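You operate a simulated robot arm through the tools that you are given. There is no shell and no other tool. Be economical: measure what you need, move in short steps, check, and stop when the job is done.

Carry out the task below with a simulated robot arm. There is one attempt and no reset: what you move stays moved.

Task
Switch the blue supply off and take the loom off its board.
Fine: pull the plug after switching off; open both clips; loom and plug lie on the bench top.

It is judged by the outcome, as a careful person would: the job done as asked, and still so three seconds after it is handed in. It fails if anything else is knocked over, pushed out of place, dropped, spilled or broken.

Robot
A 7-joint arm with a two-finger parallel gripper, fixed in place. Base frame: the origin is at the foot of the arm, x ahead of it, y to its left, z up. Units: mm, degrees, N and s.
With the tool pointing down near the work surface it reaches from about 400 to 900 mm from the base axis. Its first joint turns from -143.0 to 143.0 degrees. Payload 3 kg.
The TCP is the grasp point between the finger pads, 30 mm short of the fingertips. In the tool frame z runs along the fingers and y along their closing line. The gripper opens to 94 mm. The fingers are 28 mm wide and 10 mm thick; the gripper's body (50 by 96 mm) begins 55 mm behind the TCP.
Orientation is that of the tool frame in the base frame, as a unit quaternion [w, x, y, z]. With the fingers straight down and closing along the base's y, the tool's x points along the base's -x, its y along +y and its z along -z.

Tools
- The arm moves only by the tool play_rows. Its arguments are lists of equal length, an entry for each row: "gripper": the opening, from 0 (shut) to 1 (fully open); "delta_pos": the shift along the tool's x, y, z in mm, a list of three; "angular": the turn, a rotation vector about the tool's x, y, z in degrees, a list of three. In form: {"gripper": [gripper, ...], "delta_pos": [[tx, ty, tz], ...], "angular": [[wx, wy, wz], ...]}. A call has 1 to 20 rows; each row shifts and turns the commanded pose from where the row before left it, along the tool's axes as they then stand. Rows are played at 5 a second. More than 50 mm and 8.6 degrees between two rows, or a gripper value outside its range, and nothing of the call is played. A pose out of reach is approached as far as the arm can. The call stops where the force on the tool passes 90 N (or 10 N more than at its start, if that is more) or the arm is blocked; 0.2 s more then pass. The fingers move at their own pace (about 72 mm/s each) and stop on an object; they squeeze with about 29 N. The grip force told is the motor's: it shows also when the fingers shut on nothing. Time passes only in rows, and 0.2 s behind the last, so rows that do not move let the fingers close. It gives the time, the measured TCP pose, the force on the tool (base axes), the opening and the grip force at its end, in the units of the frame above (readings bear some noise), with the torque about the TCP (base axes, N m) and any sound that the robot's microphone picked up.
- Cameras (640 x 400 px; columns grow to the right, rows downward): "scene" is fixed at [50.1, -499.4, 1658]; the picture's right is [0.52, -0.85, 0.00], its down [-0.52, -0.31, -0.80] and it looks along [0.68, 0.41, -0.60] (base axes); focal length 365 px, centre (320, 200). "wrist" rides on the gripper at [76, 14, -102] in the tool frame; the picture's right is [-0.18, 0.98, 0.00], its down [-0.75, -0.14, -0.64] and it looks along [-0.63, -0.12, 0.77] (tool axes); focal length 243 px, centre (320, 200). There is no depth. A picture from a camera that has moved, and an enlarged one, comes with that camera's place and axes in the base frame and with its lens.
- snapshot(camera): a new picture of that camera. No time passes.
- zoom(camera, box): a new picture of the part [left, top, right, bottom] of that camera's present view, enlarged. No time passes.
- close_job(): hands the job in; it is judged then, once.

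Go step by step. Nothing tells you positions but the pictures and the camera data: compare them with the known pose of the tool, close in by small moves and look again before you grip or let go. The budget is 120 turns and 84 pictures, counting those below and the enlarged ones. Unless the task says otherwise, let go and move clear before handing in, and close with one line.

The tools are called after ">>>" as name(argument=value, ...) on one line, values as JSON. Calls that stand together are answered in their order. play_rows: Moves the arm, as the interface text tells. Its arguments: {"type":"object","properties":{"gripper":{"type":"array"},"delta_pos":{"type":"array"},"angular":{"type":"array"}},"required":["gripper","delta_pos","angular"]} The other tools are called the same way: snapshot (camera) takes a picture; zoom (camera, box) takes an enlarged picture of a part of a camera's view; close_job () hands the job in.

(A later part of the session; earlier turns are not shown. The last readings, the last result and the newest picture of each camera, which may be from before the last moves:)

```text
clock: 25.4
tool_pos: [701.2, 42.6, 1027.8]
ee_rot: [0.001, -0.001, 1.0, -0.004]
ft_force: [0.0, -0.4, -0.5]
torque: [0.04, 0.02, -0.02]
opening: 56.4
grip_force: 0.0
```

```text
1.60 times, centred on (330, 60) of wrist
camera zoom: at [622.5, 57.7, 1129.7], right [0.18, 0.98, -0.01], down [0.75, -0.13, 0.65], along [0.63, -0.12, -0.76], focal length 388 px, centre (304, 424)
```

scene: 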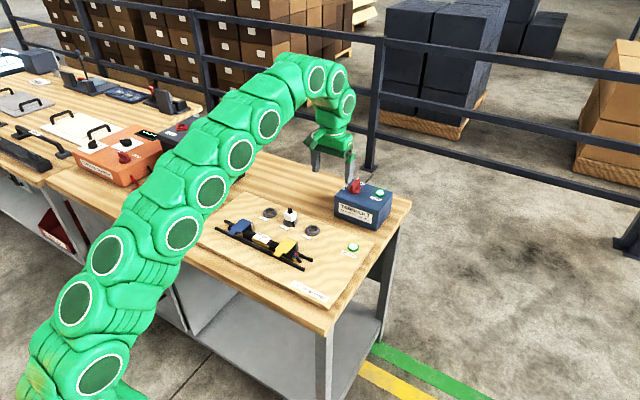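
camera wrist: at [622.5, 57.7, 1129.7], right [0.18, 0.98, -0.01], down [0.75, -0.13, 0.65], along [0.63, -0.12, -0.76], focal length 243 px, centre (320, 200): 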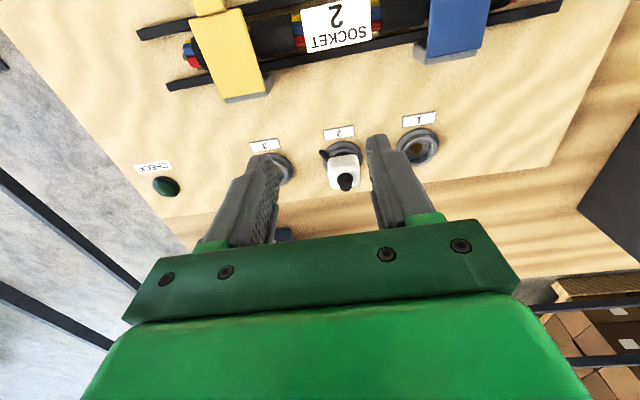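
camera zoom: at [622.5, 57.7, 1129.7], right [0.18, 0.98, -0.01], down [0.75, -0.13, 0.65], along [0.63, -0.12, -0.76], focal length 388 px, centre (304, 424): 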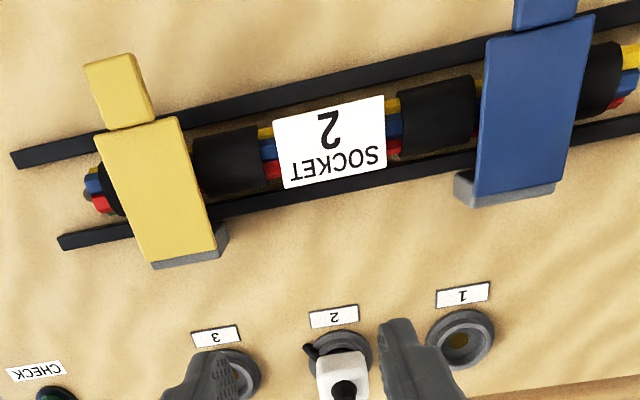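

The plug body is a roughly 30 mm white cube, top at z≈921, centred at about (769, 53). I'll move above it with the fingers straddling the boot and check.

>>> play_rows(gripper=[0.75, 0.75, 0.75, 0.75, 0.75, 0.75], delta_pos=[[-36, 5, 0], [-36, 5.5, 0], [0, 0, 25], [0, 0, 25], [0, 0, 18], [0, 0, 0]], angular=[[0, 0, 0], [0, 0, 0], [0, 0, 0], [0, 0, 0], [0, 0, 0], [0, 0, 0]])

>>> snapshot(camera="wrist")

>>> zoom(camera="scene", box=[250, 170, 340, 250])

```text
clock: 26.8
tool_pos: [772.5, 50.7, 960.0]
ee_rot: [0.001, -0.002, 1.0, -0.005]
ft_force: [-1.1, 0.5, -0.8]
torque: [-0.03, 0.0, -0.01]
opening: 70.4
grip_force: 0.0
```

```text
40 pictures are left
camera wrist: at [694.0, 66.6, 1061.7], right [0.18, 0.98, -0.01], down [0.75, -0.13, 0.65], along [0.63, -0.12, -0.76], focal length 243 px, centre (320, 200)
```

wrist: 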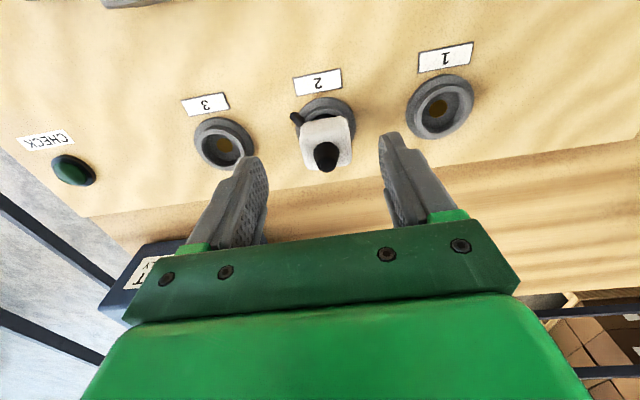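

```text
5.00 times, centred on (295, 210) of scene
camera zoom: at [50.1, -499.4, 1658.0], right [0.52, -0.85, 0.0], down [-0.52, -0.31, -0.8], along [0.68, 0.41, -0.6], focal length 1824 px, centre (445, 150)
```

zoom: 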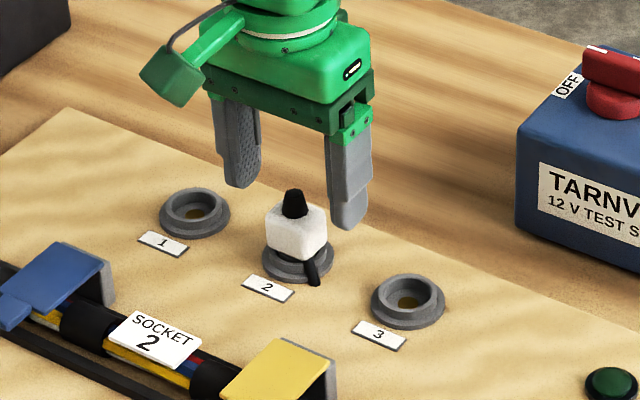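

The plug's at about (769, 55). I'll shift 4 mm, descend so the tips reach z≈900 and grip the body.

>>> play_rows(gripper=[0.75, 0.75, 0.75, 0.5, 0.35, 0.2, 0.1, 0.1], delta_pos=[[0, 4, 10], [0, 0, 10], [0, 0, 10], [0, 0, 0], [0, 0, 0], [0, 0, 0], [0, 0, 0], [0, 0, 0]], angular=[[0, 0, 0], [0, 0, 0], [0, 0, 0], [0, 0, 0], [0, 0, 0], [0, 0, 0], [0, 0, 0], [0, 0, 0]])

>>> zoom(camera="scene", box=[250, 170, 340, 250])

```text
clock: 28.6
tool_pos: [771.3, 55.7, 929.7]
ee_rot: [0.0, -0.001, 1.0, -0.004]
ft_force: [2.0, -7.2, -0.1]
torque: [-0.19, -0.02, -0.11]
opening: 32.9
grip_force: 29.0
```

```text
5.00 times, centred on (295, 210) of scene
camera zoom: at [50.1, -499.4, 1658.0], right [0.52, -0.85, 0.0], down [-0.52, -0.31, -0.8], along [0.68, 0.41, -0.6], focal length 1824 px, centre (445, 150)
```

zoom: 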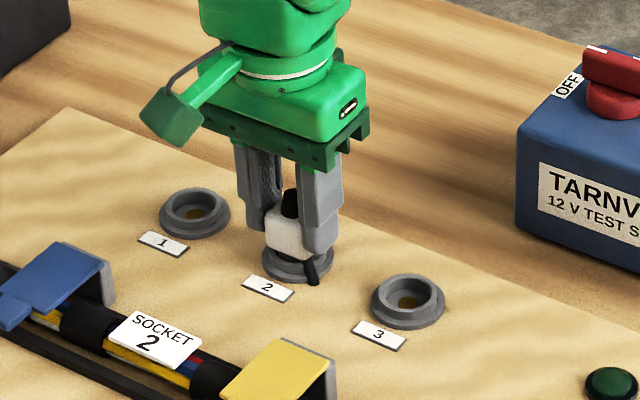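

The body is gripped (33 mm). Pulling straight up.

>>> play_rows(gripper=[0, 0, 0, 0, 0, 0, 0], delta_pos=[[0, -0.8, 0], [0, 0, -4], [0, 0, -6], [0, 0, -8], [0, 0, -15], [0, 0, -30], [0, 0, 0]], angular=[[0, 0, 0], [0, 0, 0], [0, 0, 0], [0, 0, 0], [0, 0, 0], [0, 0, 0], [0, 0, 0]])

>>> snapshot(camera="scene")

>>> snapshot(camera="wrist")

```text
clock: 30.2
tool_pos: [770.2, 54.5, 993.3]
ee_rot: [0.0, -0.002, 1.0, -0.004]
ft_force: [0.1, 0.0, -0.5]
torque: [-0.01, -0.02, -0.03]
opening: 33.0
grip_force: 28.2
```

```text
37 pictures are left
```

scene: 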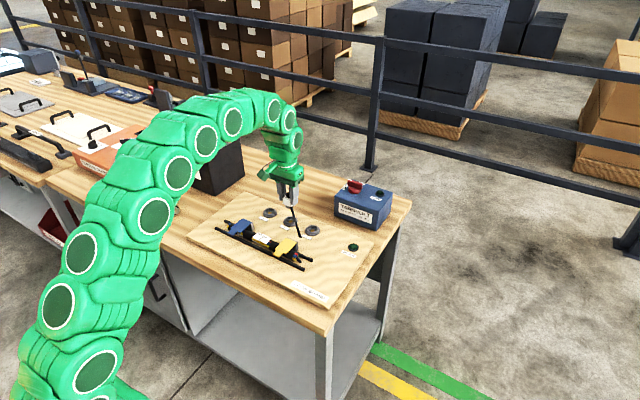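

```text
36 pictures are left
camera wrist: at [692.5, 69.8, 1095.0], right [0.18, 0.98, -0.01], down [0.75, -0.13, 0.64], along [0.63, -0.12, -0.76], focal length 243 px, centre (320, 200)
```

wrist: 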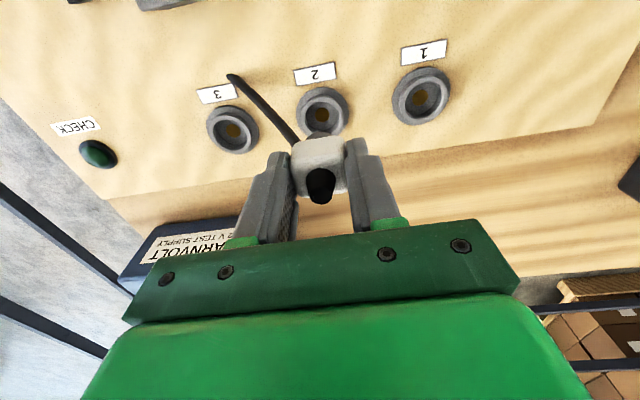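

The plug is out and a black lead hangs from it; I need to see where it goes.

>>> zoom(camera="scene", box=[210, 175, 340, 275])

>>> zoom(camera="wrist", box=[200, 40, 400, 220])

```text
4.00 times, centred on (275, 225) of scene
camera zoom: at [50.1, -499.4, 1658.0], right [0.52, -0.85, 0.0], down [-0.52, -0.31, -0.8], along [0.68, 0.41, -0.6], focal length 1459 px, centre (500, 100)
```

zoom: 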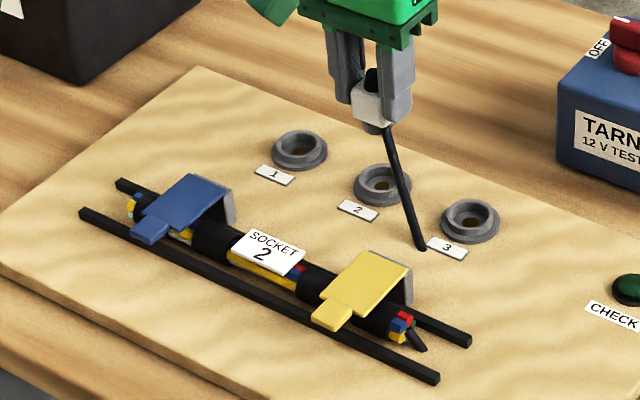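

```text
2.22 times, centred on (300, 130) of wrist
camera zoom: at [692.5, 69.8, 1095.0], right [0.18, 0.98, -0.01], down [0.75, -0.13, 0.64], along [0.63, -0.12, -0.76], focal length 539 px, centre (364, 356)
```

zoom: 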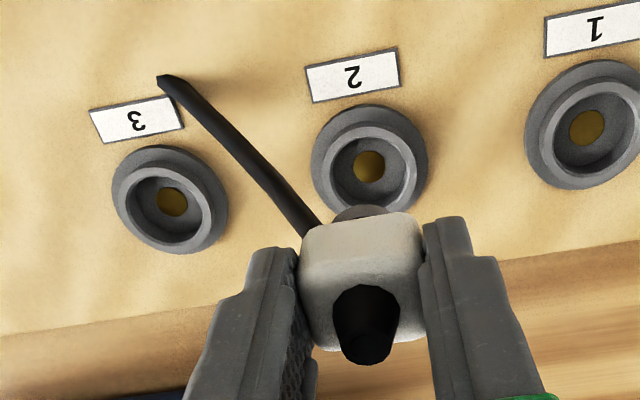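

A roughly 200 mm lead ties the plug to the loom's -y end, so the plug must stay near it for now. I'll park the plug on a free spot of the board at about (785, -75), move the loom to the bench strip behind the board, then bring the plug after it.

>>> play_rows(gripper=[0, 0, 0, 0, 0, 0, 0, 0], delta_pos=[[-3, -26, 0], [-3, -26, 0], [-3, -26, 0], [-3, -26, 0], [-3, -26, 0], [0, 0, 20], [0, 0, 15], [0, 0, 8]], angular=[[0, 0, 0], [0, 0, 0], [0, 0, 0], [0, 0, 0], [0, 0, 0], [0, 0, 0], [0, 0, 0], [0, 0, 0]])

>>> zoom(camera="scene", box=[230, 170, 390, 290])

```text
clock: 32.0
tool_pos: [787.4, -74.5, 951.0]
ee_rot: [0.002, -0.002, 1.0, -0.005]
ft_force: [0.3, -0.1, -0.4]
torque: [-0.03, -0.02, 0.01]
opening: 33.2
grip_force: 28.8
```

```text
3.33 times, centred on (310, 230) of scene
camera zoom: at [50.1, -499.4, 1658.0], right [0.52, -0.85, 0.0], down [-0.52, -0.31, -0.8], along [0.68, 0.41, -0.6], focal length 1216 px, centre (353, 100)
```

zoom: 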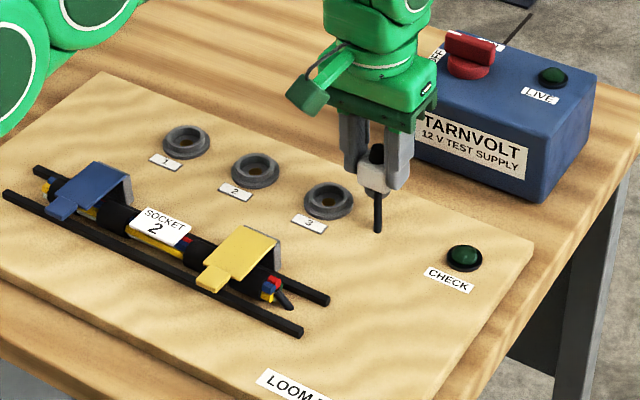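

The plug hangs clear over free board. Lowering gently to contact.

>>> play_rows(gripper=[0, 0, 0, 0, 0, 0], delta_pos=[[0, 0, 5], [0, 0, 4], [0, 0, 3], [0, 0, 2], [0, 0, 1.5], [0, 0, 0]], angular=[[0, 0, 0], [0, 0, 0], [0, 0, 0], [0, 0, 0], [0, 0, 0], [0, 0, 0]])

>>> zoom(camera="wrist", box=[220, 60, 420, 220])

```text
clock: 33.4
tool_pos: [787.0, -76.9, 936.0]
ee_rot: [0.001, -0.001, 1.0, -0.005]
ft_force: [0.0, 0.1, 0.9]
torque: [-0.03, 0.01, -0.01]
opening: 33.0
grip_force: 29.4
```

```text
2.50 times, centred on (320, 140) of wrist
camera zoom: at [708.9, -60.3, 1038.8], right [0.18, 0.98, -0.01], down [0.75, -0.13, 0.64], along [0.63, -0.12, -0.76], focal length 606 px, centre (320, 350)
```

zoom: 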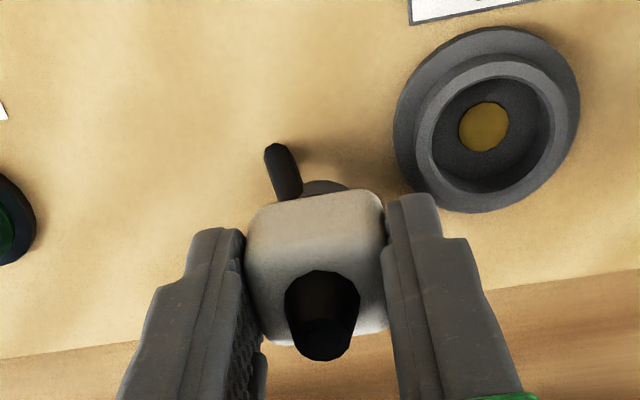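

>>> play_rows(gripper=[0, 0, 0, 0, 0, 0], delta_pos=[[0, 0, 2], [0, 0, 2], [0, 0, 1.5], [0, 0, 1.5], [0, 0, 1], [0, 0, 0]], angular=[[0, 0, 0], [0, 0, 0], [0, 0, 0], [0, 0, 0], [0, 0, 0], [0, 0, 0]])

```text
clock: 34.8
tool_pos: [787.7, -75.6, 929.2]
ee_rot: [0.001, -0.002, 1.0, -0.004]
ft_force: [0.3, 1.8, 0.0]
torque: [-0.01, -0.04, -0.02]
opening: 33.1
grip_force: 28.9
```

No contact yet; going lower in small steps.

>>> play_rows(gripper=[0, 0, 0, 0, 0], delta_pos=[[0, 0, 1.5], [0, 0, 1.5], [0, 0, 1.5], [0, 0, 1.5], [0, 0, 0]], angular=[[0, 0, 0], [0, 0, 0], [0, 0, 0], [0, 0, 0], [0, 0, 0]])

>>> zoom(camera="scene", box=[290, 180, 360, 240])

```text
clock: 36.0
tool_pos: [787.0, -76.8, 923.3]
ee_rot: [0.002, -0.003, 1.0, -0.005]
ft_force: [5.9, -3.2, 22.6]
torque: [0.0, -0.33, -0.01]
opening: 33.1
grip_force: 29.3
```

```text
6.67 times, centred on (325, 210) of scene
camera zoom: at [50.1, -499.4, 1658.0], right [0.52, -0.85, 0.0], down [-0.52, -0.31, -0.8], along [0.68, 0.41, -0.6], focal length 2432 px, centre (287, 133)
```

zoom: 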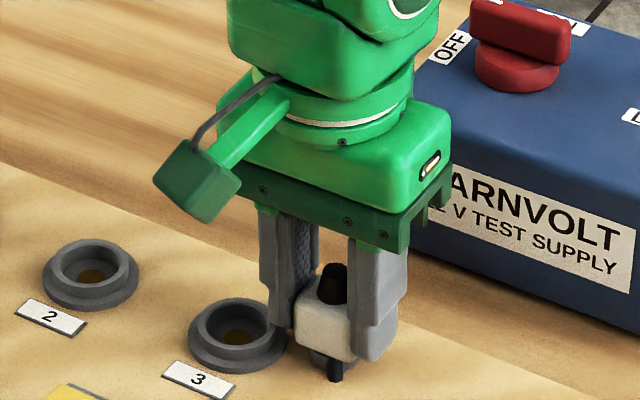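

Contact at z≈924. I'll ease off, release and rise.

>>> play_rows(gripper=[0, 0.4, 0.45, 0.5, 0.5, 0.5, 0.5, 0.5], delta_pos=[[0, 0, -1], [0, 0, 0], [0, 0, 0], [0, 0, -15], [0, 0, -30], [0, 0, -30], [0, 0, -30], [0, 0, 0]], angular=[[0, 0, 0], [0, 0, 0], [0, 0, 0], [0, 0, 0], [0, 0, 0], [0, 0, 0], [0, 0, 0], [0, 0, 0]])

>>> zoom(camera="scene", box=[210, 170, 370, 290])

```text
clock: 37.8
tool_pos: [787.0, -75.9, 1029.1]
ee_rot: [0.002, -0.002, 1.0, -0.004]
ft_force: [-0.2, 0.5, 0.0]
torque: [-0.02, 0.02, 0.03]
opening: 47.0
grip_force: 0.0
```

```text
3.33 times, centred on (290, 230) of scene
camera zoom: at [50.1, -499.4, 1658.0], right [0.52, -0.85, 0.0], down [-0.52, -0.31, -0.8], along [0.68, 0.41, -0.6], focal length 1216 px, centre (420, 100)
```

zoom: 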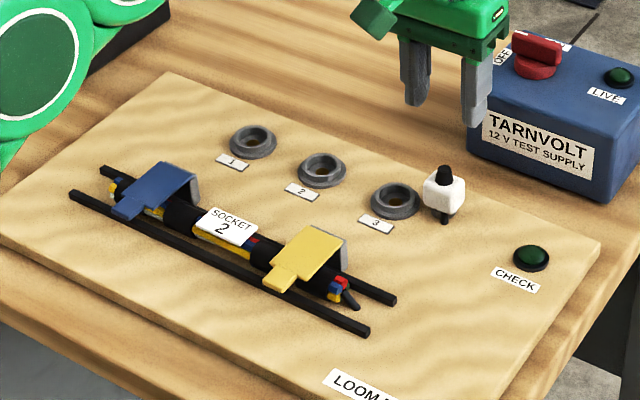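

The plug stands parked. Now I'll move the camera over the loom to study the clips.

>>> play_rows(gripper=[0.5, 0.5, 0.5, 0.5, 0.5, 0.5, 0.5], delta_pos=[[38, 23, 0], [38, 23, 0], [38, 23, 0], [38, 23, 0], [38, 22, 14], [38, 22, 14], [0, 0, 0]], angular=[[0, 0, 0], [0, 0, 0], [0, 0, 0], [0, 0, 0], [0, 0, 0], [0, 0, 0], [0, 0, 0]])

>>> zoom(camera="wrist", box=[100, 60, 540, 240])

>>> zoom(camera="scene", box=[215, 205, 315, 280])

```text
clock: 39.4
tool_pos: [555.0, 59.1, 997.3]
ee_rot: [0.002, -0.002, 1.0, -0.004]
ft_force: [-0.5, -0.1, -0.4]
torque: [0.0, 0.03, -0.03]
opening: 47.2
grip_force: 0.1
```

```text
1.45 times, centred on (320, 150) of wrist
camera zoom: at [478.1, 75.0, 1100.3], right [0.18, 0.98, -0.01], down [0.75, -0.13, 0.65], along [0.63, -0.12, -0.76], focal length 353 px, centre (320, 273)
```

zoom: 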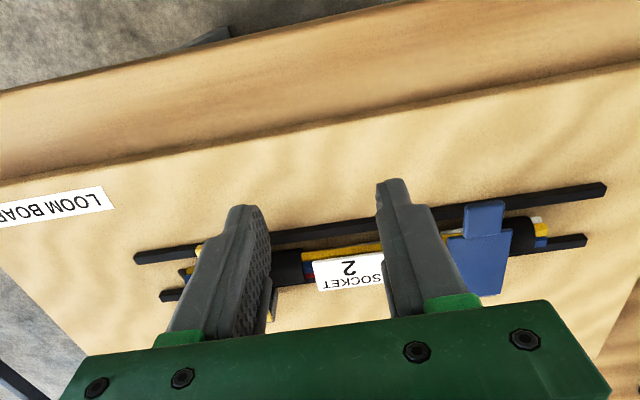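

```text
5.33 times, centred on (265, 242) of scene
camera zoom: at [50.1, -499.4, 1658.0], right [0.52, -0.85, 0.0], down [-0.52, -0.31, -0.8], along [0.68, 0.41, -0.6], focal length 1945 px, centre (613, -27)
```

zoom: 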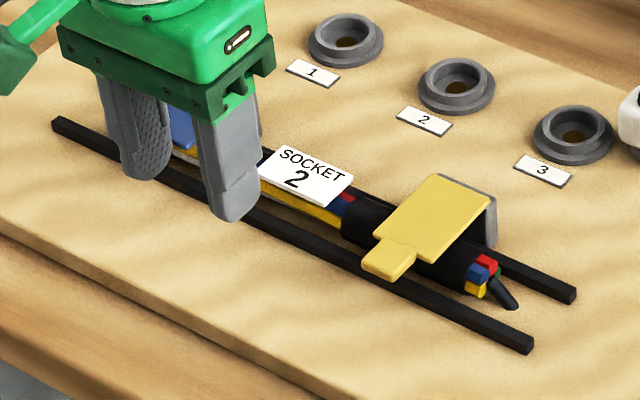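

Tabs are at about (607, -20, 914) for yellow and (613, 153, 914) for blue, with hinges near x≈680. I'll approach the yellow tab, fingers straddling its sides.

>>> play_rows(gripper=[0.5, 0.5, 0.5, 0.5, 0.5], delta_pos=[[-22, -40, 0], [-24, -39, 0], [0, 0, 15], [0, 0, 15], [0, 0, 0]], angular=[[0, 0, 0], [0, 0, 0], [0, 0, 0], [0, 0, 0], [0, 0, 0]])

>>> snapshot(camera="wrist")

>>> zoom(camera="scene", box=[240, 205, 320, 275])

```text
clock: 40.6
tool_pos: [605.2, -17.6, 970.0]
ee_rot: [0.002, -0.002, 1.0, -0.004]
ft_force: [0.7, 0.7, 0.1]
torque: [0.01, -0.05, -0.01]
opening: 46.8
grip_force: 0.1
```

```text
27 pictures are left
camera wrist: at [526.7, -2.8, 1071.6], right [0.18, 0.98, -0.01], down [0.75, -0.13, 0.65], along [0.63, -0.12, -0.76], focal length 243 px, centre (320, 200)
```

wrist: 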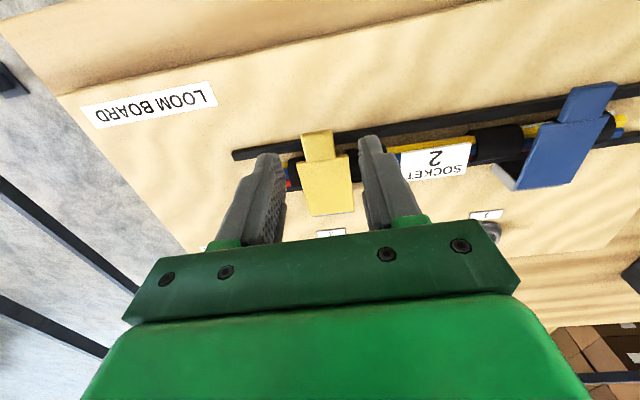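

```text
5.71 times, centred on (280, 240) of scene
camera zoom: at [50.1, -499.4, 1658.0], right [0.52, -0.85, 0.0], down [-0.52, -0.31, -0.8], along [0.68, 0.41, -0.6], focal length 2084 px, centre (549, -29)
```

zoom: 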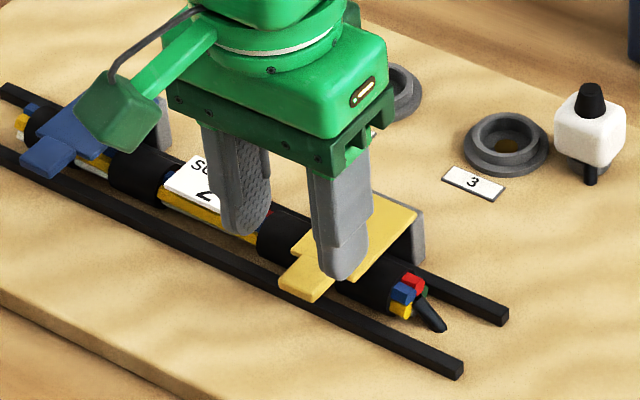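

The tab spans x 596–617 at y≈-19. Descending to put just the tips on its sides, then closing.

>>> play_rows(gripper=[0.5, 0.5, 0.5, 0.35, 0.2, 0.1, 0.1], delta_pos=[[4, -1.2, 10], [0, 0, 11], [0, 0, 11], [0, 0, 0], [0, 0, 0], [0, 0, 0], [0, 0, 0]], angular=[[0, 0, 0], [0, 0, 0], [0, 0, 0], [0, 0, 0], [0, 0, 0], [0, 0, 0], [0, 0, 0]])

>>> zoom(camera="scene", box=[240, 205, 320, 275])

```text
clock: 42.2
tool_pos: [600.8, -21.0, 937.0]
ee_rot: [0.001, -0.002, 1.0, -0.004]
ft_force: [2.3, 12.0, -8.1]
torque: [0.38, 0.52, -0.21]
opening: 21.5
grip_force: 45.1
```

```text
5.71 times, centred on (280, 240) of scene
camera zoom: at [50.1, -499.4, 1658.0], right [0.52, -0.85, 0.0], down [-0.52, -0.31, -0.8], along [0.68, 0.41, -0.6], focal length 2084 px, centre (549, -29)
```

zoom: 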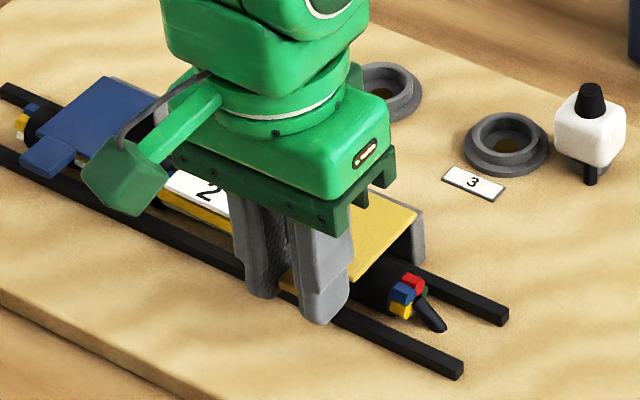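

The tab is gripped (21.5 mm). Lifting along the hinge arc.

>>> play_rows(gripper=[0, 0, 0, 0], delta_pos=[[0, 1.2, 0], [-0.4, 0, -7.8], [-1.2, 0, -7.8], [-2.0, 0, -7.6]], angular=[[0, 0, 0], [0, 0, 0], [0, 0, 0], [0, 0, 0]])

>>> zoom(camera="scene", box=[240, 205, 320, 275])

```text
clock: 43.2
tool_pos: [604.0, -20.2, 960.0]
ee_rot: [0.001, -0.002, 1.0, -0.004]
ft_force: [-13.2, -26.3, -13.1]
torque: [-0.58, 1.52, -0.31]
opening: 21.8
grip_force: 45.2
```

```text
5.71 times, centred on (280, 240) of scene
camera zoom: at [50.1, -499.4, 1658.0], right [0.52, -0.85, 0.0], down [-0.52, -0.31, -0.8], along [0.68, 0.41, -0.6], focal length 2084 px, centre (549, -29)
```

zoom: 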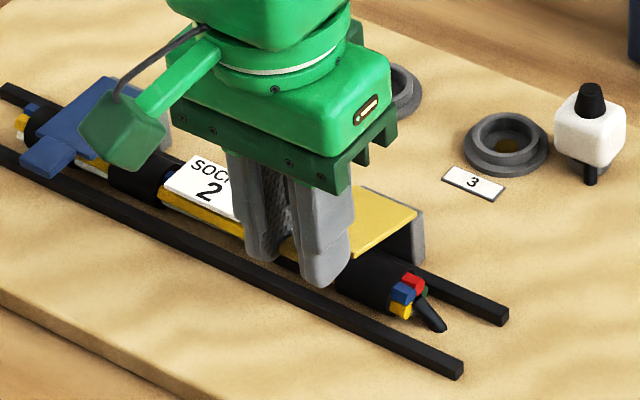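

>>> play_rows(gripper=[0, 0, 0], delta_pos=[[0, -0.8, 0], [-2.8, 0, -7.3], [-3.6, 0, -7.0]], angular=[[0, 0, 0], [0, 0, 0], [0, 0, 0]])

>>> zoom(camera="wrist", box=[200, 80, 440, 260])

>>> zoom(camera="scene", box=[240, 205, 320, 275])

```text
clock: 44.0
tool_pos: [611.7, -20.1, 974.7]
ee_rot: [0.001, -0.001, 1.0, -0.005]
ft_force: [-0.9, -20.7, -19.4]
torque: [-0.56, 1.31, -0.19]
opening: 21.5
grip_force: 45.1
```

```text
2.22 times, centred on (320, 170) of wrist
camera zoom: at [533.3, -4.6, 1076.6], right [0.18, 0.98, -0.01], down [0.75, -0.13, 0.65], along [0.63, -0.12, -0.76], focal length 539 px, centre (320, 267)
```

zoom: 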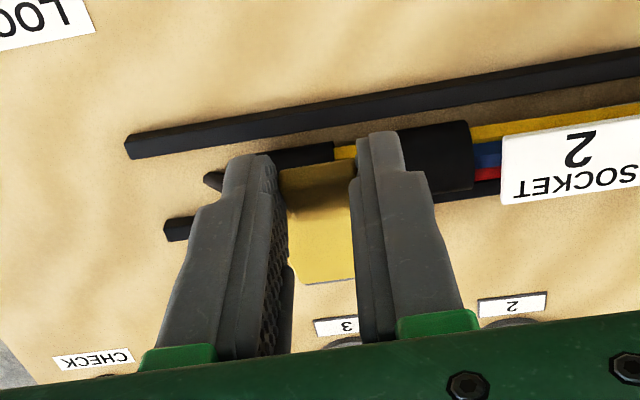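

```text
5.71 times, centred on (280, 240) of scene
camera zoom: at [50.1, -499.4, 1658.0], right [0.52, -0.85, 0.0], down [-0.52, -0.31, -0.8], along [0.68, 0.41, -0.6], focal length 2084 px, centre (549, -29)
```

zoom: 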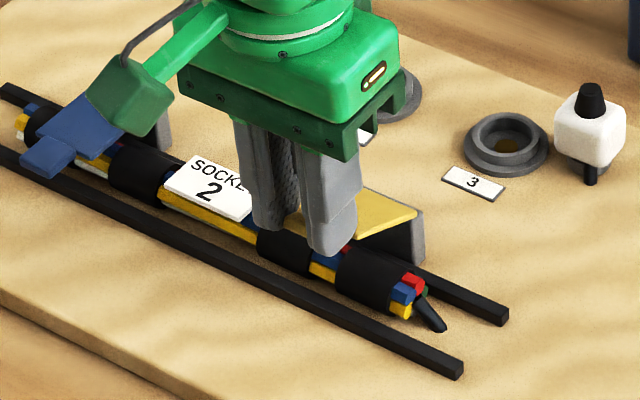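

The clip is opening cleanly. Continuing the arc past vertical.

>>> play_rows(gripper=[0, 0, 0, 0, 0, 0], delta_pos=[[0, -0.6, 0], [-5.9, 0, -8.7], [-7, 0, -7.8], [-8, 0, -6.7], [-8.9, 0, -5.5], [-9.5, 0, -4.3]], angular=[[0, 0, 0], [0, 0, 0], [0, 0, 0], [0, 0, 0], [0, 0, 0], [0, 0, 0]])

```text
clock: 45.4
tool_pos: [651.4, -20.4, 1008.7]
ee_rot: [0.003, -0.002, 1.0, -0.005]
ft_force: [-16.7, -14.3, 3.4]
torque: [-0.41, 1.53, 0.13]
opening: 21.8
grip_force: 45.1
```

>>> play_rows(gripper=[0, 0, 0, 0, 0], delta_pos=[[-10.1, 0, -2.9], [-10.4, 0, -1.4], [-10.4, 0, 0], [-10.4, 0, 1.4], [0, 0, 0]], angular=[[0, 0, 0], [0, 0, 0], [0, 0, 0], [0, 0, 0], [0, 0, 0]])

>>> zoom(camera="scene", box=[240, 195, 320, 265])

```text
clock: 46.6
tool_pos: [692.0, -17.3, 1011.9]
ee_rot: [0.002, -0.002, 1.0, -0.004]
ft_force: [0.0, -0.5, -0.4]
torque: [-0.01, 0.0, 0.02]
opening: 0.0
grip_force: 33.1
```

```text
5.71 times, centred on (280, 230) of scene
camera zoom: at [50.1, -499.4, 1658.0], right [0.52, -0.85, 0.0], down [-0.52, -0.31, -0.8], along [0.68, 0.41, -0.6], focal length 2084 px, centre (549, 29)
```

zoom: 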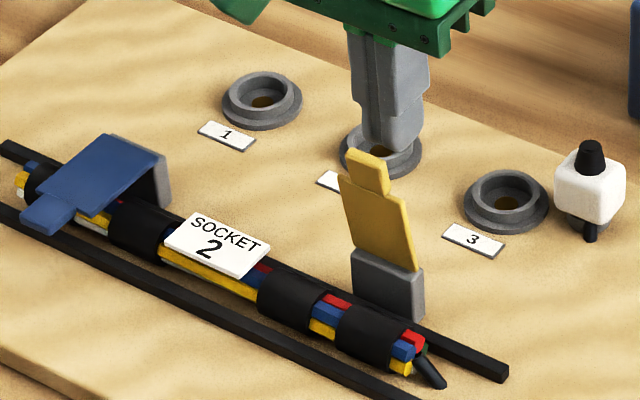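

The yellow clip is open and stays upright. Now to the blue tab at about (606, 151): up, over, and open the fingers.

>>> play_rows(gripper=[0, 0.5, 0.5, 0.5, 0.5, 0.5, 0.5, 0.5], delta_pos=[[0, 0, -30], [0, 42, 0], [0, 42, 0], [30, 42, 0], [30, 42, 0], [31, 0, 30], [0, 0, 40], [0, 0, 0]], angular=[[0, 0, 0], [0, 0, 0], [0, 0, 0], [0, 0, 0], [0, 0, 0], [0, 0, 0], [0, 0, 0], [0, 0, 0]])

>>> snapshot(camera="wrist")

```text
refused: row 4 steps farther than a row can; nothing moved
```

```text
20 pictures are left
camera wrist: at [613.5, -2.7, 1113.2], right [0.18, 0.98, -0.01], down [0.75, -0.13, 0.65], along [0.63, -0.12, -0.76], focal length 243 px, centre (320, 200)
```

wrist: 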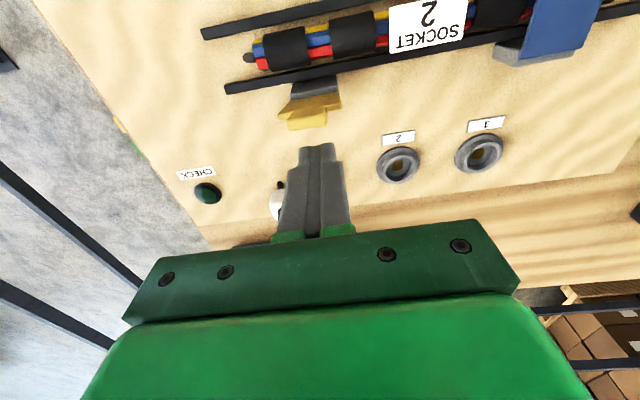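

One row was too long a step; I'll replay with shorter ones.

>>> play_rows(gripper=[0, 0.5, 0.5, 0.5, 0.5, 0.5, 0.5, 0.5], delta_pos=[[0, 0, -30], [18, 42, 0], [18, 42, 0], [18, 42, 0], [18, 42, 0], [18, 0, 30], [0, 0, 40], [0, 0, 0]], angular=[[0, 0, 0], [0, 0, 0], [0, 0, 0], [0, 0, 0], [0, 0, 0], [0, 0, 0], [0, 0, 0], [0, 0, 0]])

>>> snapshot(camera="wrist")

```text
clock: 48.4
tool_pos: [598.1, 149.1, 969.1]
ee_rot: [0.001, -0.002, 1.0, -0.005]
ft_force: [0.3, 0.0, 0.1]
torque: [0.01, 0.02, -0.01]
opening: 46.9
grip_force: 0.0
```

```text
19 pictures are left
camera wrist: at [520.6, 164.1, 1071.2], right [0.18, 0.98, -0.01], down [0.75, -0.13, 0.64], along [0.63, -0.12, -0.76], focal length 243 px, centre (320, 200)
```

wrist: 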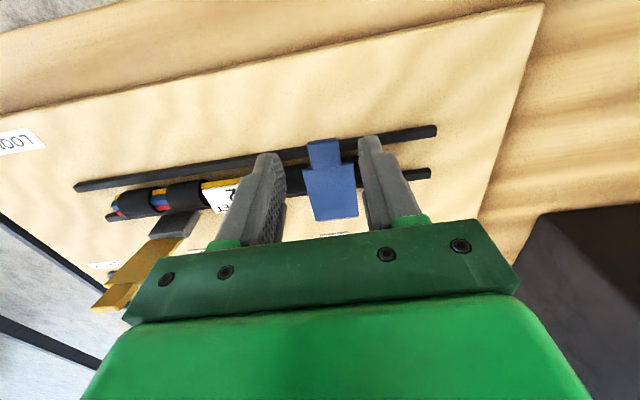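

The blue tab's front edge is at x≈598, y≈151. Descending and gripping it the same way.

>>> play_rows(gripper=[0.5, 0.5, 0.5, 0.35, 0.2, 0.1, 0.1], delta_pos=[[-5, 1.2, 10], [0, 0, 11], [0, 0, 11], [0, 0, 0], [0, 0, 0], [0, 0, 0], [0, 0, 0]], angular=[[0, 0, 0], [0, 0, 0], [0, 0, 0], [0, 0, 0], [0, 0, 0], [0, 0, 0], [0, 0, 0]])

```text
clock: 50.0
tool_pos: [605.0, 149.7, 937.7]
ee_rot: [0.001, -0.002, 1.0, -0.002]
ft_force: [-1.8, 16.9, 2.0]
torque: [0.44, -0.04, -0.16]
opening: 21.5
grip_force: 45.1
```

Gripped at 21.5 mm. Lifting along the arc.

>>> play_rows(gripper=[0, 0, 0, 0, 0, 0, 0], delta_pos=[[0, -1, 0], [-0.4, 0, -7.8], [-1.2, 0, -7.8], [-2.0, 0, -7.6], [-2.8, 0, -7.3], [-3.6, 0, -7.0], [0, 0, 0]], angular=[[0, 0, 0], [0, 0, 0], [0, 0, 0], [0, 0, 0], [0, 0, 0], [0, 0, 0], [0, 0, 0]])

```text
clock: 51.6
tool_pos: [615.2, 150.2, 975.0]
ee_rot: [0.002, 0.0, 1.0, -0.002]
ft_force: [-12.7, 54.5, -8.1]
torque: [1.49, 1.29, -0.17]
opening: 21.7
grip_force: 45.5
```

Side force grew; I'll correct in +y by 2 mm and continue.

>>> play_rows(gripper=[0, 0, 0, 0, 0, 0], delta_pos=[[0, 1.8, 0], [-5.9, 0, -8.7], [-7, 0, -7.8], [-8, 0, -6.7], [-8.9, 0, -5.5], [-9.5, 0, -4.3]], angular=[[0, 0, 0], [0, 0, 0], [0, 0, 0], [0, 0, 0], [0, 0, 0], [0, 0, 0]])

>>> play_rows(gripper=[0, 0, 0, 0, 0], delta_pos=[[-10.1, 0, -2.9], [-10.4, 0, -1.4], [-10.4, 0, 0], [-10.4, 0, 1.4], [0, 0, 0]], angular=[[0, 0, 0], [0, 0, 0], [0, 0, 0], [0, 0, 0], [0, 0, 0]])

>>> zoom(camera="scene", box=[200, 180, 350, 290])

```text
clock: 53.0
tool_pos: [655.5, 150.5, 1007.6]
ee_rot: [0.0, -0.002, 1.0, -0.005]
ft_force: [-19.1, 18.2, 0.5]
torque: [0.51, 1.66, -0.15]
opening: 21.4
grip_force: 44.6
```

```text
clock: 54.2
tool_pos: [696.0, 150.9, 1011.9]
ee_rot: [0.0, -0.002, 1.0, -0.004]
ft_force: [0.0, 1.1, -0.4]
torque: [0.0, 0.04, -0.03]
opening: 0.0
grip_force: 33.0
```

```text
3.64 times, centred on (275, 235) of scene
camera zoom: at [50.1, -499.4, 1658.0], right [0.52, -0.85, 0.0], down [-0.52, -0.31, -0.8], along [0.68, 0.41, -0.6], focal length 1326 px, centre (484, 73)
```

zoom: 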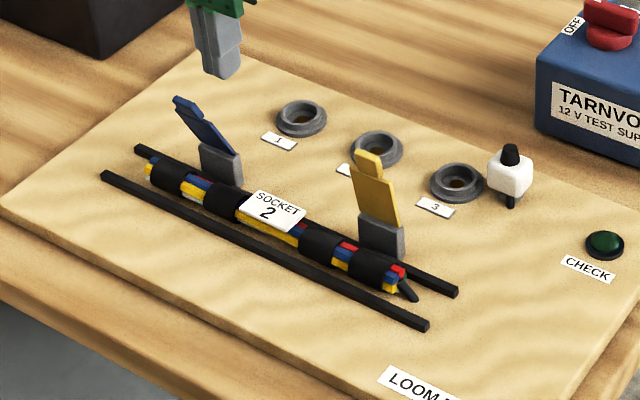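

Both are up, but the blue one leans back partway. I'll push it past upright from the front with closed fingers.

>>> play_rows(gripper=[0, 0, 0, 0, 0, 0, 0], delta_pos=[[0, 0, -35], [36, 0, 0], [36, 0, 0], [36, 0, 0], [0, 0, 30], [0, 0, 32], [0, 0, 0]], angular=[[0, 0, 0], [0, 0, 0], [0, 0, 0], [0, 0, 0], [0, 0, 0], [0, 0, 0], [0, 0, 0]])

>>> play_rows(gripper=[0, 0, 0, 0, 0, 0, 0, 0, 0, 0, 0], delta_pos=[[-8, 0, 0], [-8, 0, 0], [-8, 0, 0], [-8, 0, 0], [-8, 0, 0], [-8, 0, 0], [-8, 0, 0], [-8, 0, 0], [-8, 0, 0], [-8, 0, 0], [0, 0, 0]], angular=[[0, 0, 0], [0, 0, 0], [0, 0, 0], [0, 0, 0], [0, 0, 0], [0, 0, 0], [0, 0, 0], [0, 0, 0], [0, 0, 0], [0, 0, 0], [0, 0, 0]])

>>> zoom(camera="scene", box=[200, 180, 350, 290])

```text
clock: 55.8
tool_pos: [586.4, 149.9, 984.2]
ee_rot: [0.001, -0.002, 1.0, -0.004]
ft_force: [0.3, 0.3, 0.0]
torque: [0.01, -0.01, -0.02]
opening: 0.2
grip_force: 33.0
```

```text
clock: 57.8
tool_pos: [646.8, 150.7, 982.4]
ee_rot: [-0.009, -0.001, 1.0, -0.005]
ft_force: [-98.7, 3.7, 35.2]
torque: [-0.09, 1.69, -0.6]
opening: 0.1
grip_force: 33.0
stopped in row 9: the force on the tool passed its limit at 104 N (the readings are from after the stop); the commanded pose is now the measured one
```

```text
3.64 times, centred on (275, 235) of scene
camera zoom: at [50.1, -499.4, 1658.0], right [0.52, -0.85, 0.0], down [-0.52, -0.31, -0.8], along [0.68, 0.41, -0.6], focal length 1326 px, centre (484, 73)
```

zoom: 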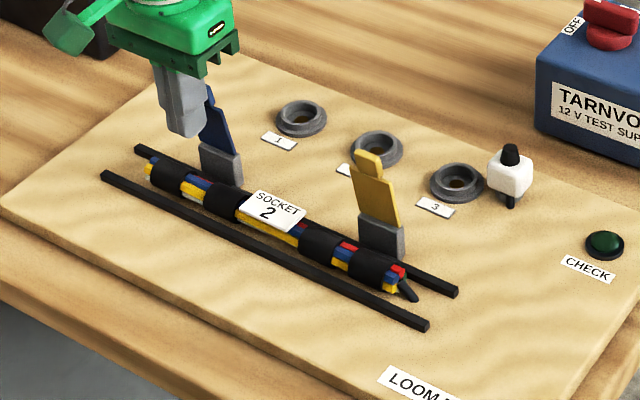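

The blue clip now matches the yellow one and hit its stop. I'll back off, rise and turn the tool 90° for gripping the loom, then check that both clips stay up.

>>> play_rows(gripper=[0, 0, 0, 0, 0.6, 0.6, 0.6, 0.6], delta_pos=[[25, 0, 0], [15, 0, -30], [0, -20, -30], [0, -20, -10], [0, -20, 0], [0, -20, 0], [0, 0, 0], [0, 0, 0]], angular=[[0, 0, 0], [0, 0, 0], [0, 0, 0], [0, 0, 0], [0, 0, 0], [0, 0, 0], [0, 0, 0], [0, 0, 0]])

>>> snapshot(camera="wrist")

>>> zoom(camera="scene", box=[200, 180, 350, 290])

```text
clock: 59.6
tool_pos: [611.2, 71.9, 1054.8]
ee_rot: [-0.004, -0.002, 1.0, -0.005]
ft_force: [0.2, 0.1, 0.1]
torque: [-0.02, -0.02, 0.03]
opening: 56.7
grip_force: 0.0
```

```text
16 pictures are left
camera wrist: at [535.3, 87.6, 1157.5], right [0.18, 0.98, -0.01], down [0.76, -0.13, 0.64], along [0.62, -0.12, -0.77], focal length 243 px, centre (320, 200)
```

wrist: 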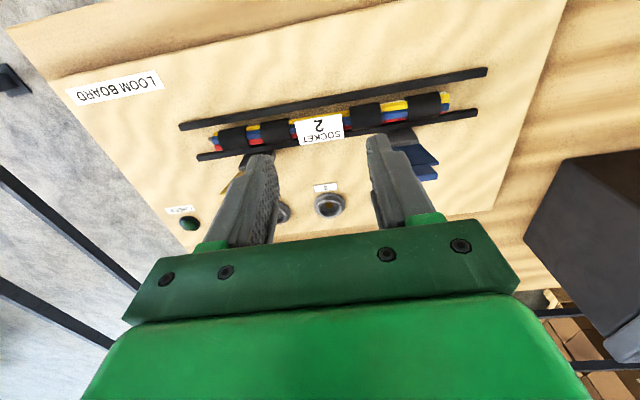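

```text
3.64 times, centred on (275, 235) of scene
camera zoom: at [50.1, -499.4, 1658.0], right [0.52, -0.85, 0.0], down [-0.52, -0.31, -0.8], along [0.68, 0.41, -0.6], focal length 1326 px, centre (484, 73)
```

zoom: 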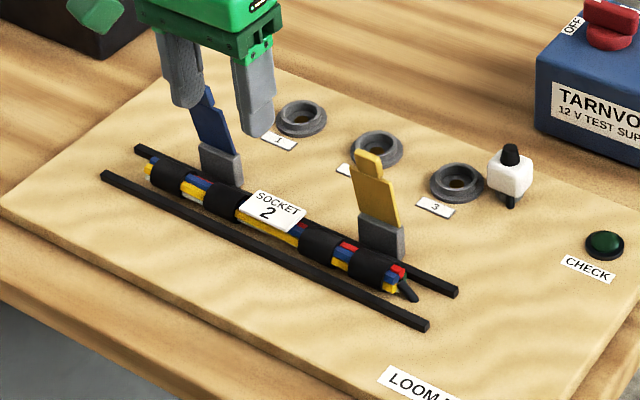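

Both clips stay open. The loom spans y -59…201 at x≈638; I'll yaw the tool 90° and come over the sleeve at y≈106, between the clips.

>>> play_rows(gripper=[0.55, 0.55, 0.55, 0.55, 0.55, 0.55, 0.55, 0.55, 0.55, 0.55, 0.55, 0.55, 0.55, 0.55, 0.55], delta_pos=[[0, 0, 0], [0, 0, 0], [0, 0, 0], [0, 0, 0], [0, 0, 0], [0, 0, 0], [0, 0, 0], [0, 0, 0], [0, 0, 0], [0, 0, 0], [0, 0, 0], [-34, -27, 0], [0, 0, 30], [0, 0, 25], [0, 0, 0]], angular=[[0, 0, -8.2], [0, 0, -8.2], [0, 0, -8.2], [0, 0, -8.2], [0, 0, -8.2], [0, 0, -8.2], [0, 0, -8.2], [0, 0, -8.2], [0, 0, -8.2], [0, 0, -8.2], [0, 0, -8.4], [0, 0, 0], [0, 0, 0], [0, 0, 0], [0, 0, 0]])

>>> snapshot(camera="wrist")

```text
clock: 62.8
tool_pos: [640.0, 103.0, 999.5]
ee_rot: [0.005, 0.711, -0.703, 0.001]
ft_force: [0.0, 0.8, -0.6]
torque: [-0.01, 0.01, 0.0]
opening: 51.9
grip_force: 0.0
```

```text
14 pictures are left
camera wrist: at [624.8, 28.8, 1101.8], right [-0.98, 0.17, 0.01], down [0.14, 0.76, 0.63], along [0.11, 0.62, -0.77], focal length 243 px, centre (320, 200)
```

wrist: 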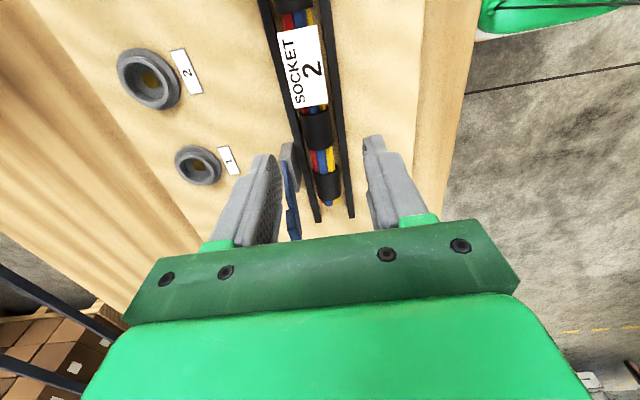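

The loom axis is at x≈642 and the sleeve spans y≈98–134. Descending over it with the fingers astride.

>>> play_rows(gripper=[0.55, 0.55, 0.55, 0.55, 0.55], delta_pos=[[-4, -2, 25], [0, 0, 25], [0, 0, 20], [0, 0, 5], [0, 0, 0]], angular=[[0, 0, 0], [0, 0, 0], [0, 0, 0], [0, 0, 0], [0, 0, 0]])

>>> zoom(camera="scene", box=[200, 190, 300, 265])

```text
clock: 64.0
tool_pos: [639.6, 108.2, 922.7]
ee_rot: [0.006, 0.712, -0.702, 0.0]
ft_force: [0.6, 0.1, 0.6]
torque: [-0.01, 0.03, -0.02]
opening: 51.8
grip_force: 0.0
```

```text
5.33 times, centred on (250, 228) of scene
camera zoom: at [50.1, -499.4, 1658.0], right [0.52, -0.85, 0.0], down [-0.52, -0.31, -0.8], along [0.68, 0.41, -0.6], focal length 1945 px, centre (693, 53)
```

zoom: 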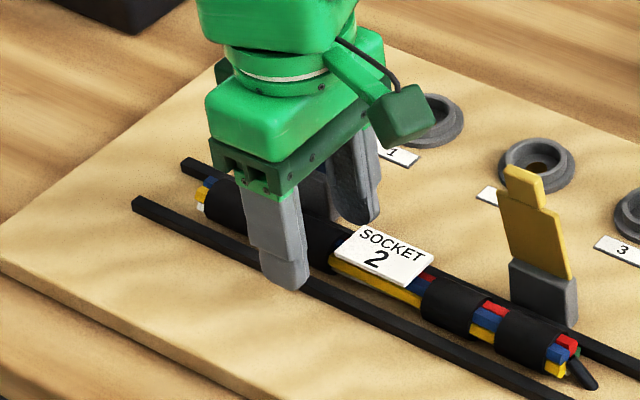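

Good alignment. Easing lower in small steps while watching for rail contact.

>>> play_rows(gripper=[0.55, 0.55, 0.55, 0.55], delta_pos=[[0, -2, 2], [0, 0, 2], [0, 0, 2], [0, 0, 0]], angular=[[0, 0, 0], [0, 0, 0], [0, 0, 0], [0, 0, 0]])

```text
clock: 65.0
tool_pos: [642.4, 108.4, 918.0]
ee_rot: [0.007, 0.711, -0.704, 0.001]
ft_force: [0.1, 0.1, -0.1]
torque: [-0.05, -0.03, 0.03]
opening: 51.8
grip_force: 0.1
```

>>> play_rows(gripper=[0.55, 0.55, 0.55, 0.55, 0.55], delta_pos=[[0, 0, 1.5], [0, 0, 1.5], [0, 0, 1.5], [0, 0, 1.5], [0, 0, 0]], angular=[[0, 0, 0], [0, 0, 0], [0, 0, 0], [0, 0, 0], [0, 0, 0]])

```text
clock: 66.2
tool_pos: [644.8, 108.1, 916.3]
ee_rot: [0.002, 0.711, -0.704, 0.003]
ft_force: [1.3, -0.3, 8.7]
torque: [0.1, 0.18, 0.05]
opening: 50.0
grip_force: 0.2
stopped in row 5: the force on the tool passed its limit at 94 N (the readings are from after the stop); the commanded pose is now the measured one
```

Contact with a rail at TCP z≈916. Raising 2 mm and closing on the sleeve.

>>> play_rows(gripper=[0.55, 0.45, 0.35, 0.25, 0.15, 0.1, 0.1], delta_pos=[[0, 2, -2], [0, 0, 0], [0, 0, 0], [0, 0, 0], [0, 0, 0], [0, 0, 0], [0, 0, 0]], angular=[[0, 0, 0], [0, 0, 0], [0, 0, 0], [0, 0, 0], [0, 0, 0], [0, 0, 0], [0, 0, 0]])

>>> zoom(camera="scene", box=[200, 190, 300, 265])

```text
clock: 67.8
tool_pos: [641.3, 107.4, 918.7]
ee_rot: [0.004, 0.71, -0.704, 0.003]
ft_force: [0.0, -0.3, 0.3]
torque: [0.04, 0.03, 0.0]
opening: 26.5
grip_force: 29.2
```

```text
5.33 times, centred on (250, 228) of scene
camera zoom: at [50.1, -499.4, 1658.0], right [0.52, -0.85, 0.0], down [-0.52, -0.31, -0.8], along [0.68, 0.41, -0.6], focal length 1945 px, centre (693, 53)
```

zoom: 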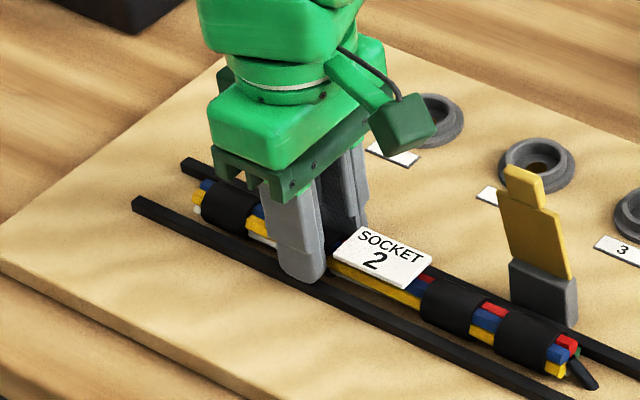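

The loom is gripped (26.5 mm). Lifting gently.

>>> play_rows(gripper=[0, 0, 0, 0, 0, 0], delta_pos=[[0, 0, -4], [0, 0, -6], [0, 0, -10], [0, 0, -15], [0, 0, -15], [0, 0, 0]], angular=[[0, 0, 0], [0, 0, 0], [0, 0, 0], [0, 0, 0], [0, 0, 0], [0, 0, 0]])

>>> zoom(camera="scene", box=[190, 165, 350, 285])

```text
clock: 69.2
tool_pos: [641.8, 107.3, 967.1]
ee_rot: [0.004, 0.71, -0.704, 0.003]
ft_force: [0.5, -0.3, -1.3]
torque: [0.08, -0.03, 0.01]
opening: 26.6
grip_force: 29.0
```

```text
3.33 times, centred on (270, 225) of scene
camera zoom: at [50.1, -499.4, 1658.0], right [0.52, -0.85, 0.0], down [-0.52, -0.31, -0.8], along [0.68, 0.41, -0.6], focal length 1216 px, centre (487, 117)
```

zoom: 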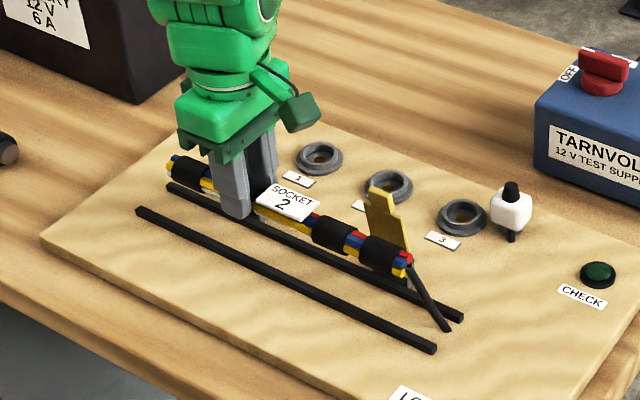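

The loom is free and level with plenty of slack in the lead. Raising it above the clip tops.

>>> play_rows(gripper=[0, 0, 0, 0, 0, 0], delta_pos=[[0, 0, -20], [0, 0, -20], [0, 0, -15], [0, 0, -10], [0, 0, -7], [0, 0, 0]], angular=[[0, 0, 0], [0, 0, 0], [0, 0, 0], [0, 0, 0], [0, 0, 0], [0, 0, 0]])

>>> zoom(camera="scene", box=[190, 145, 350, 265])

```text
clock: 70.5
tool_pos: [641.5, 109.3, 1037.9]
ee_rot: [0.004, 0.711, -0.704, 0.003]
ft_force: [-0.5, -0.6, -1.3]
torque: [0.05, 0.02, 0.0]
opening: 26.4
grip_force: 28.9
```

```text
3.33 times, centred on (270, 205) of scene
camera zoom: at [50.1, -499.4, 1658.0], right [0.52, -0.85, 0.0], down [-0.52, -0.31, -0.8], along [0.68, 0.41, -0.6], focal length 1216 px, centre (487, 183)
```

zoom: 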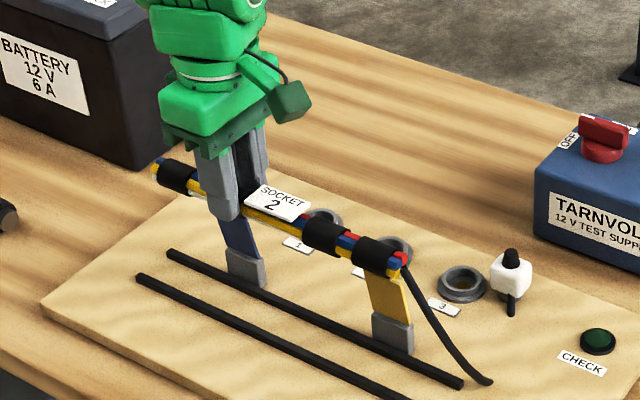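

Slack remains. I'll raise slightly more, cross over the clips while shifting toward +y, then lower behind the sockets.

>>> play_rows(gripper=[0, 0, 0, 0, 0, 0, 0, 0, 0, 0, 0], delta_pos=[[0, 0, -13], [-11, -20, 0], [-11, -20, 0], [-11, -20, 0], [-11, -20, 0], [-12, -20, 0], [0, -20, 0], [0, 0, 25], [0, -5, 30], [0, -5, 25], [0, 0, 0]], angular=[[0, 0, 0], [0, 0, 0], [0, 0, 0], [0, 0, 0], [0, 0, 0], [0, 0, 0], [0, 0, 0], [0, 0, 0], [0, 0, 0], [0, 0, 0], [0, 0, 0]])

>>> zoom(camera="scene", box=[200, 125, 400, 275])

```text
clock: 73.0
tool_pos: [770.7, 165.5, 971.5]
ee_rot: [0.004, 0.711, -0.703, 0.003]
ft_force: [0.5, -1.0, -1.1]
torque: [0.02, 0.02, 0.0]
opening: 26.5
grip_force: 29.0
```

```text
2.67 times, centred on (300, 200) of scene
camera zoom: at [50.1, -499.4, 1658.0], right [0.52, -0.85, 0.0], down [-0.52, -0.31, -0.8], along [0.68, 0.41, -0.6], focal length 973 px, centre (373, 200)
```

zoom: 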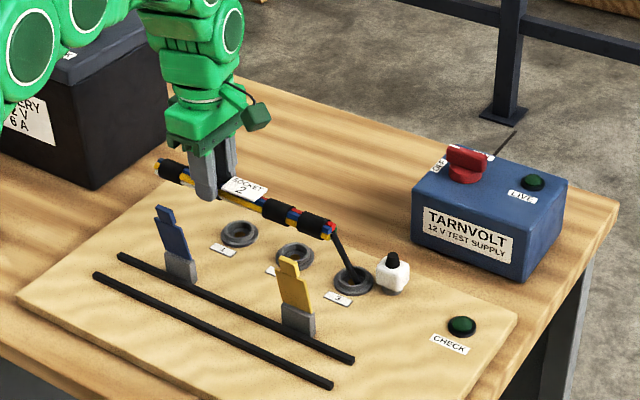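

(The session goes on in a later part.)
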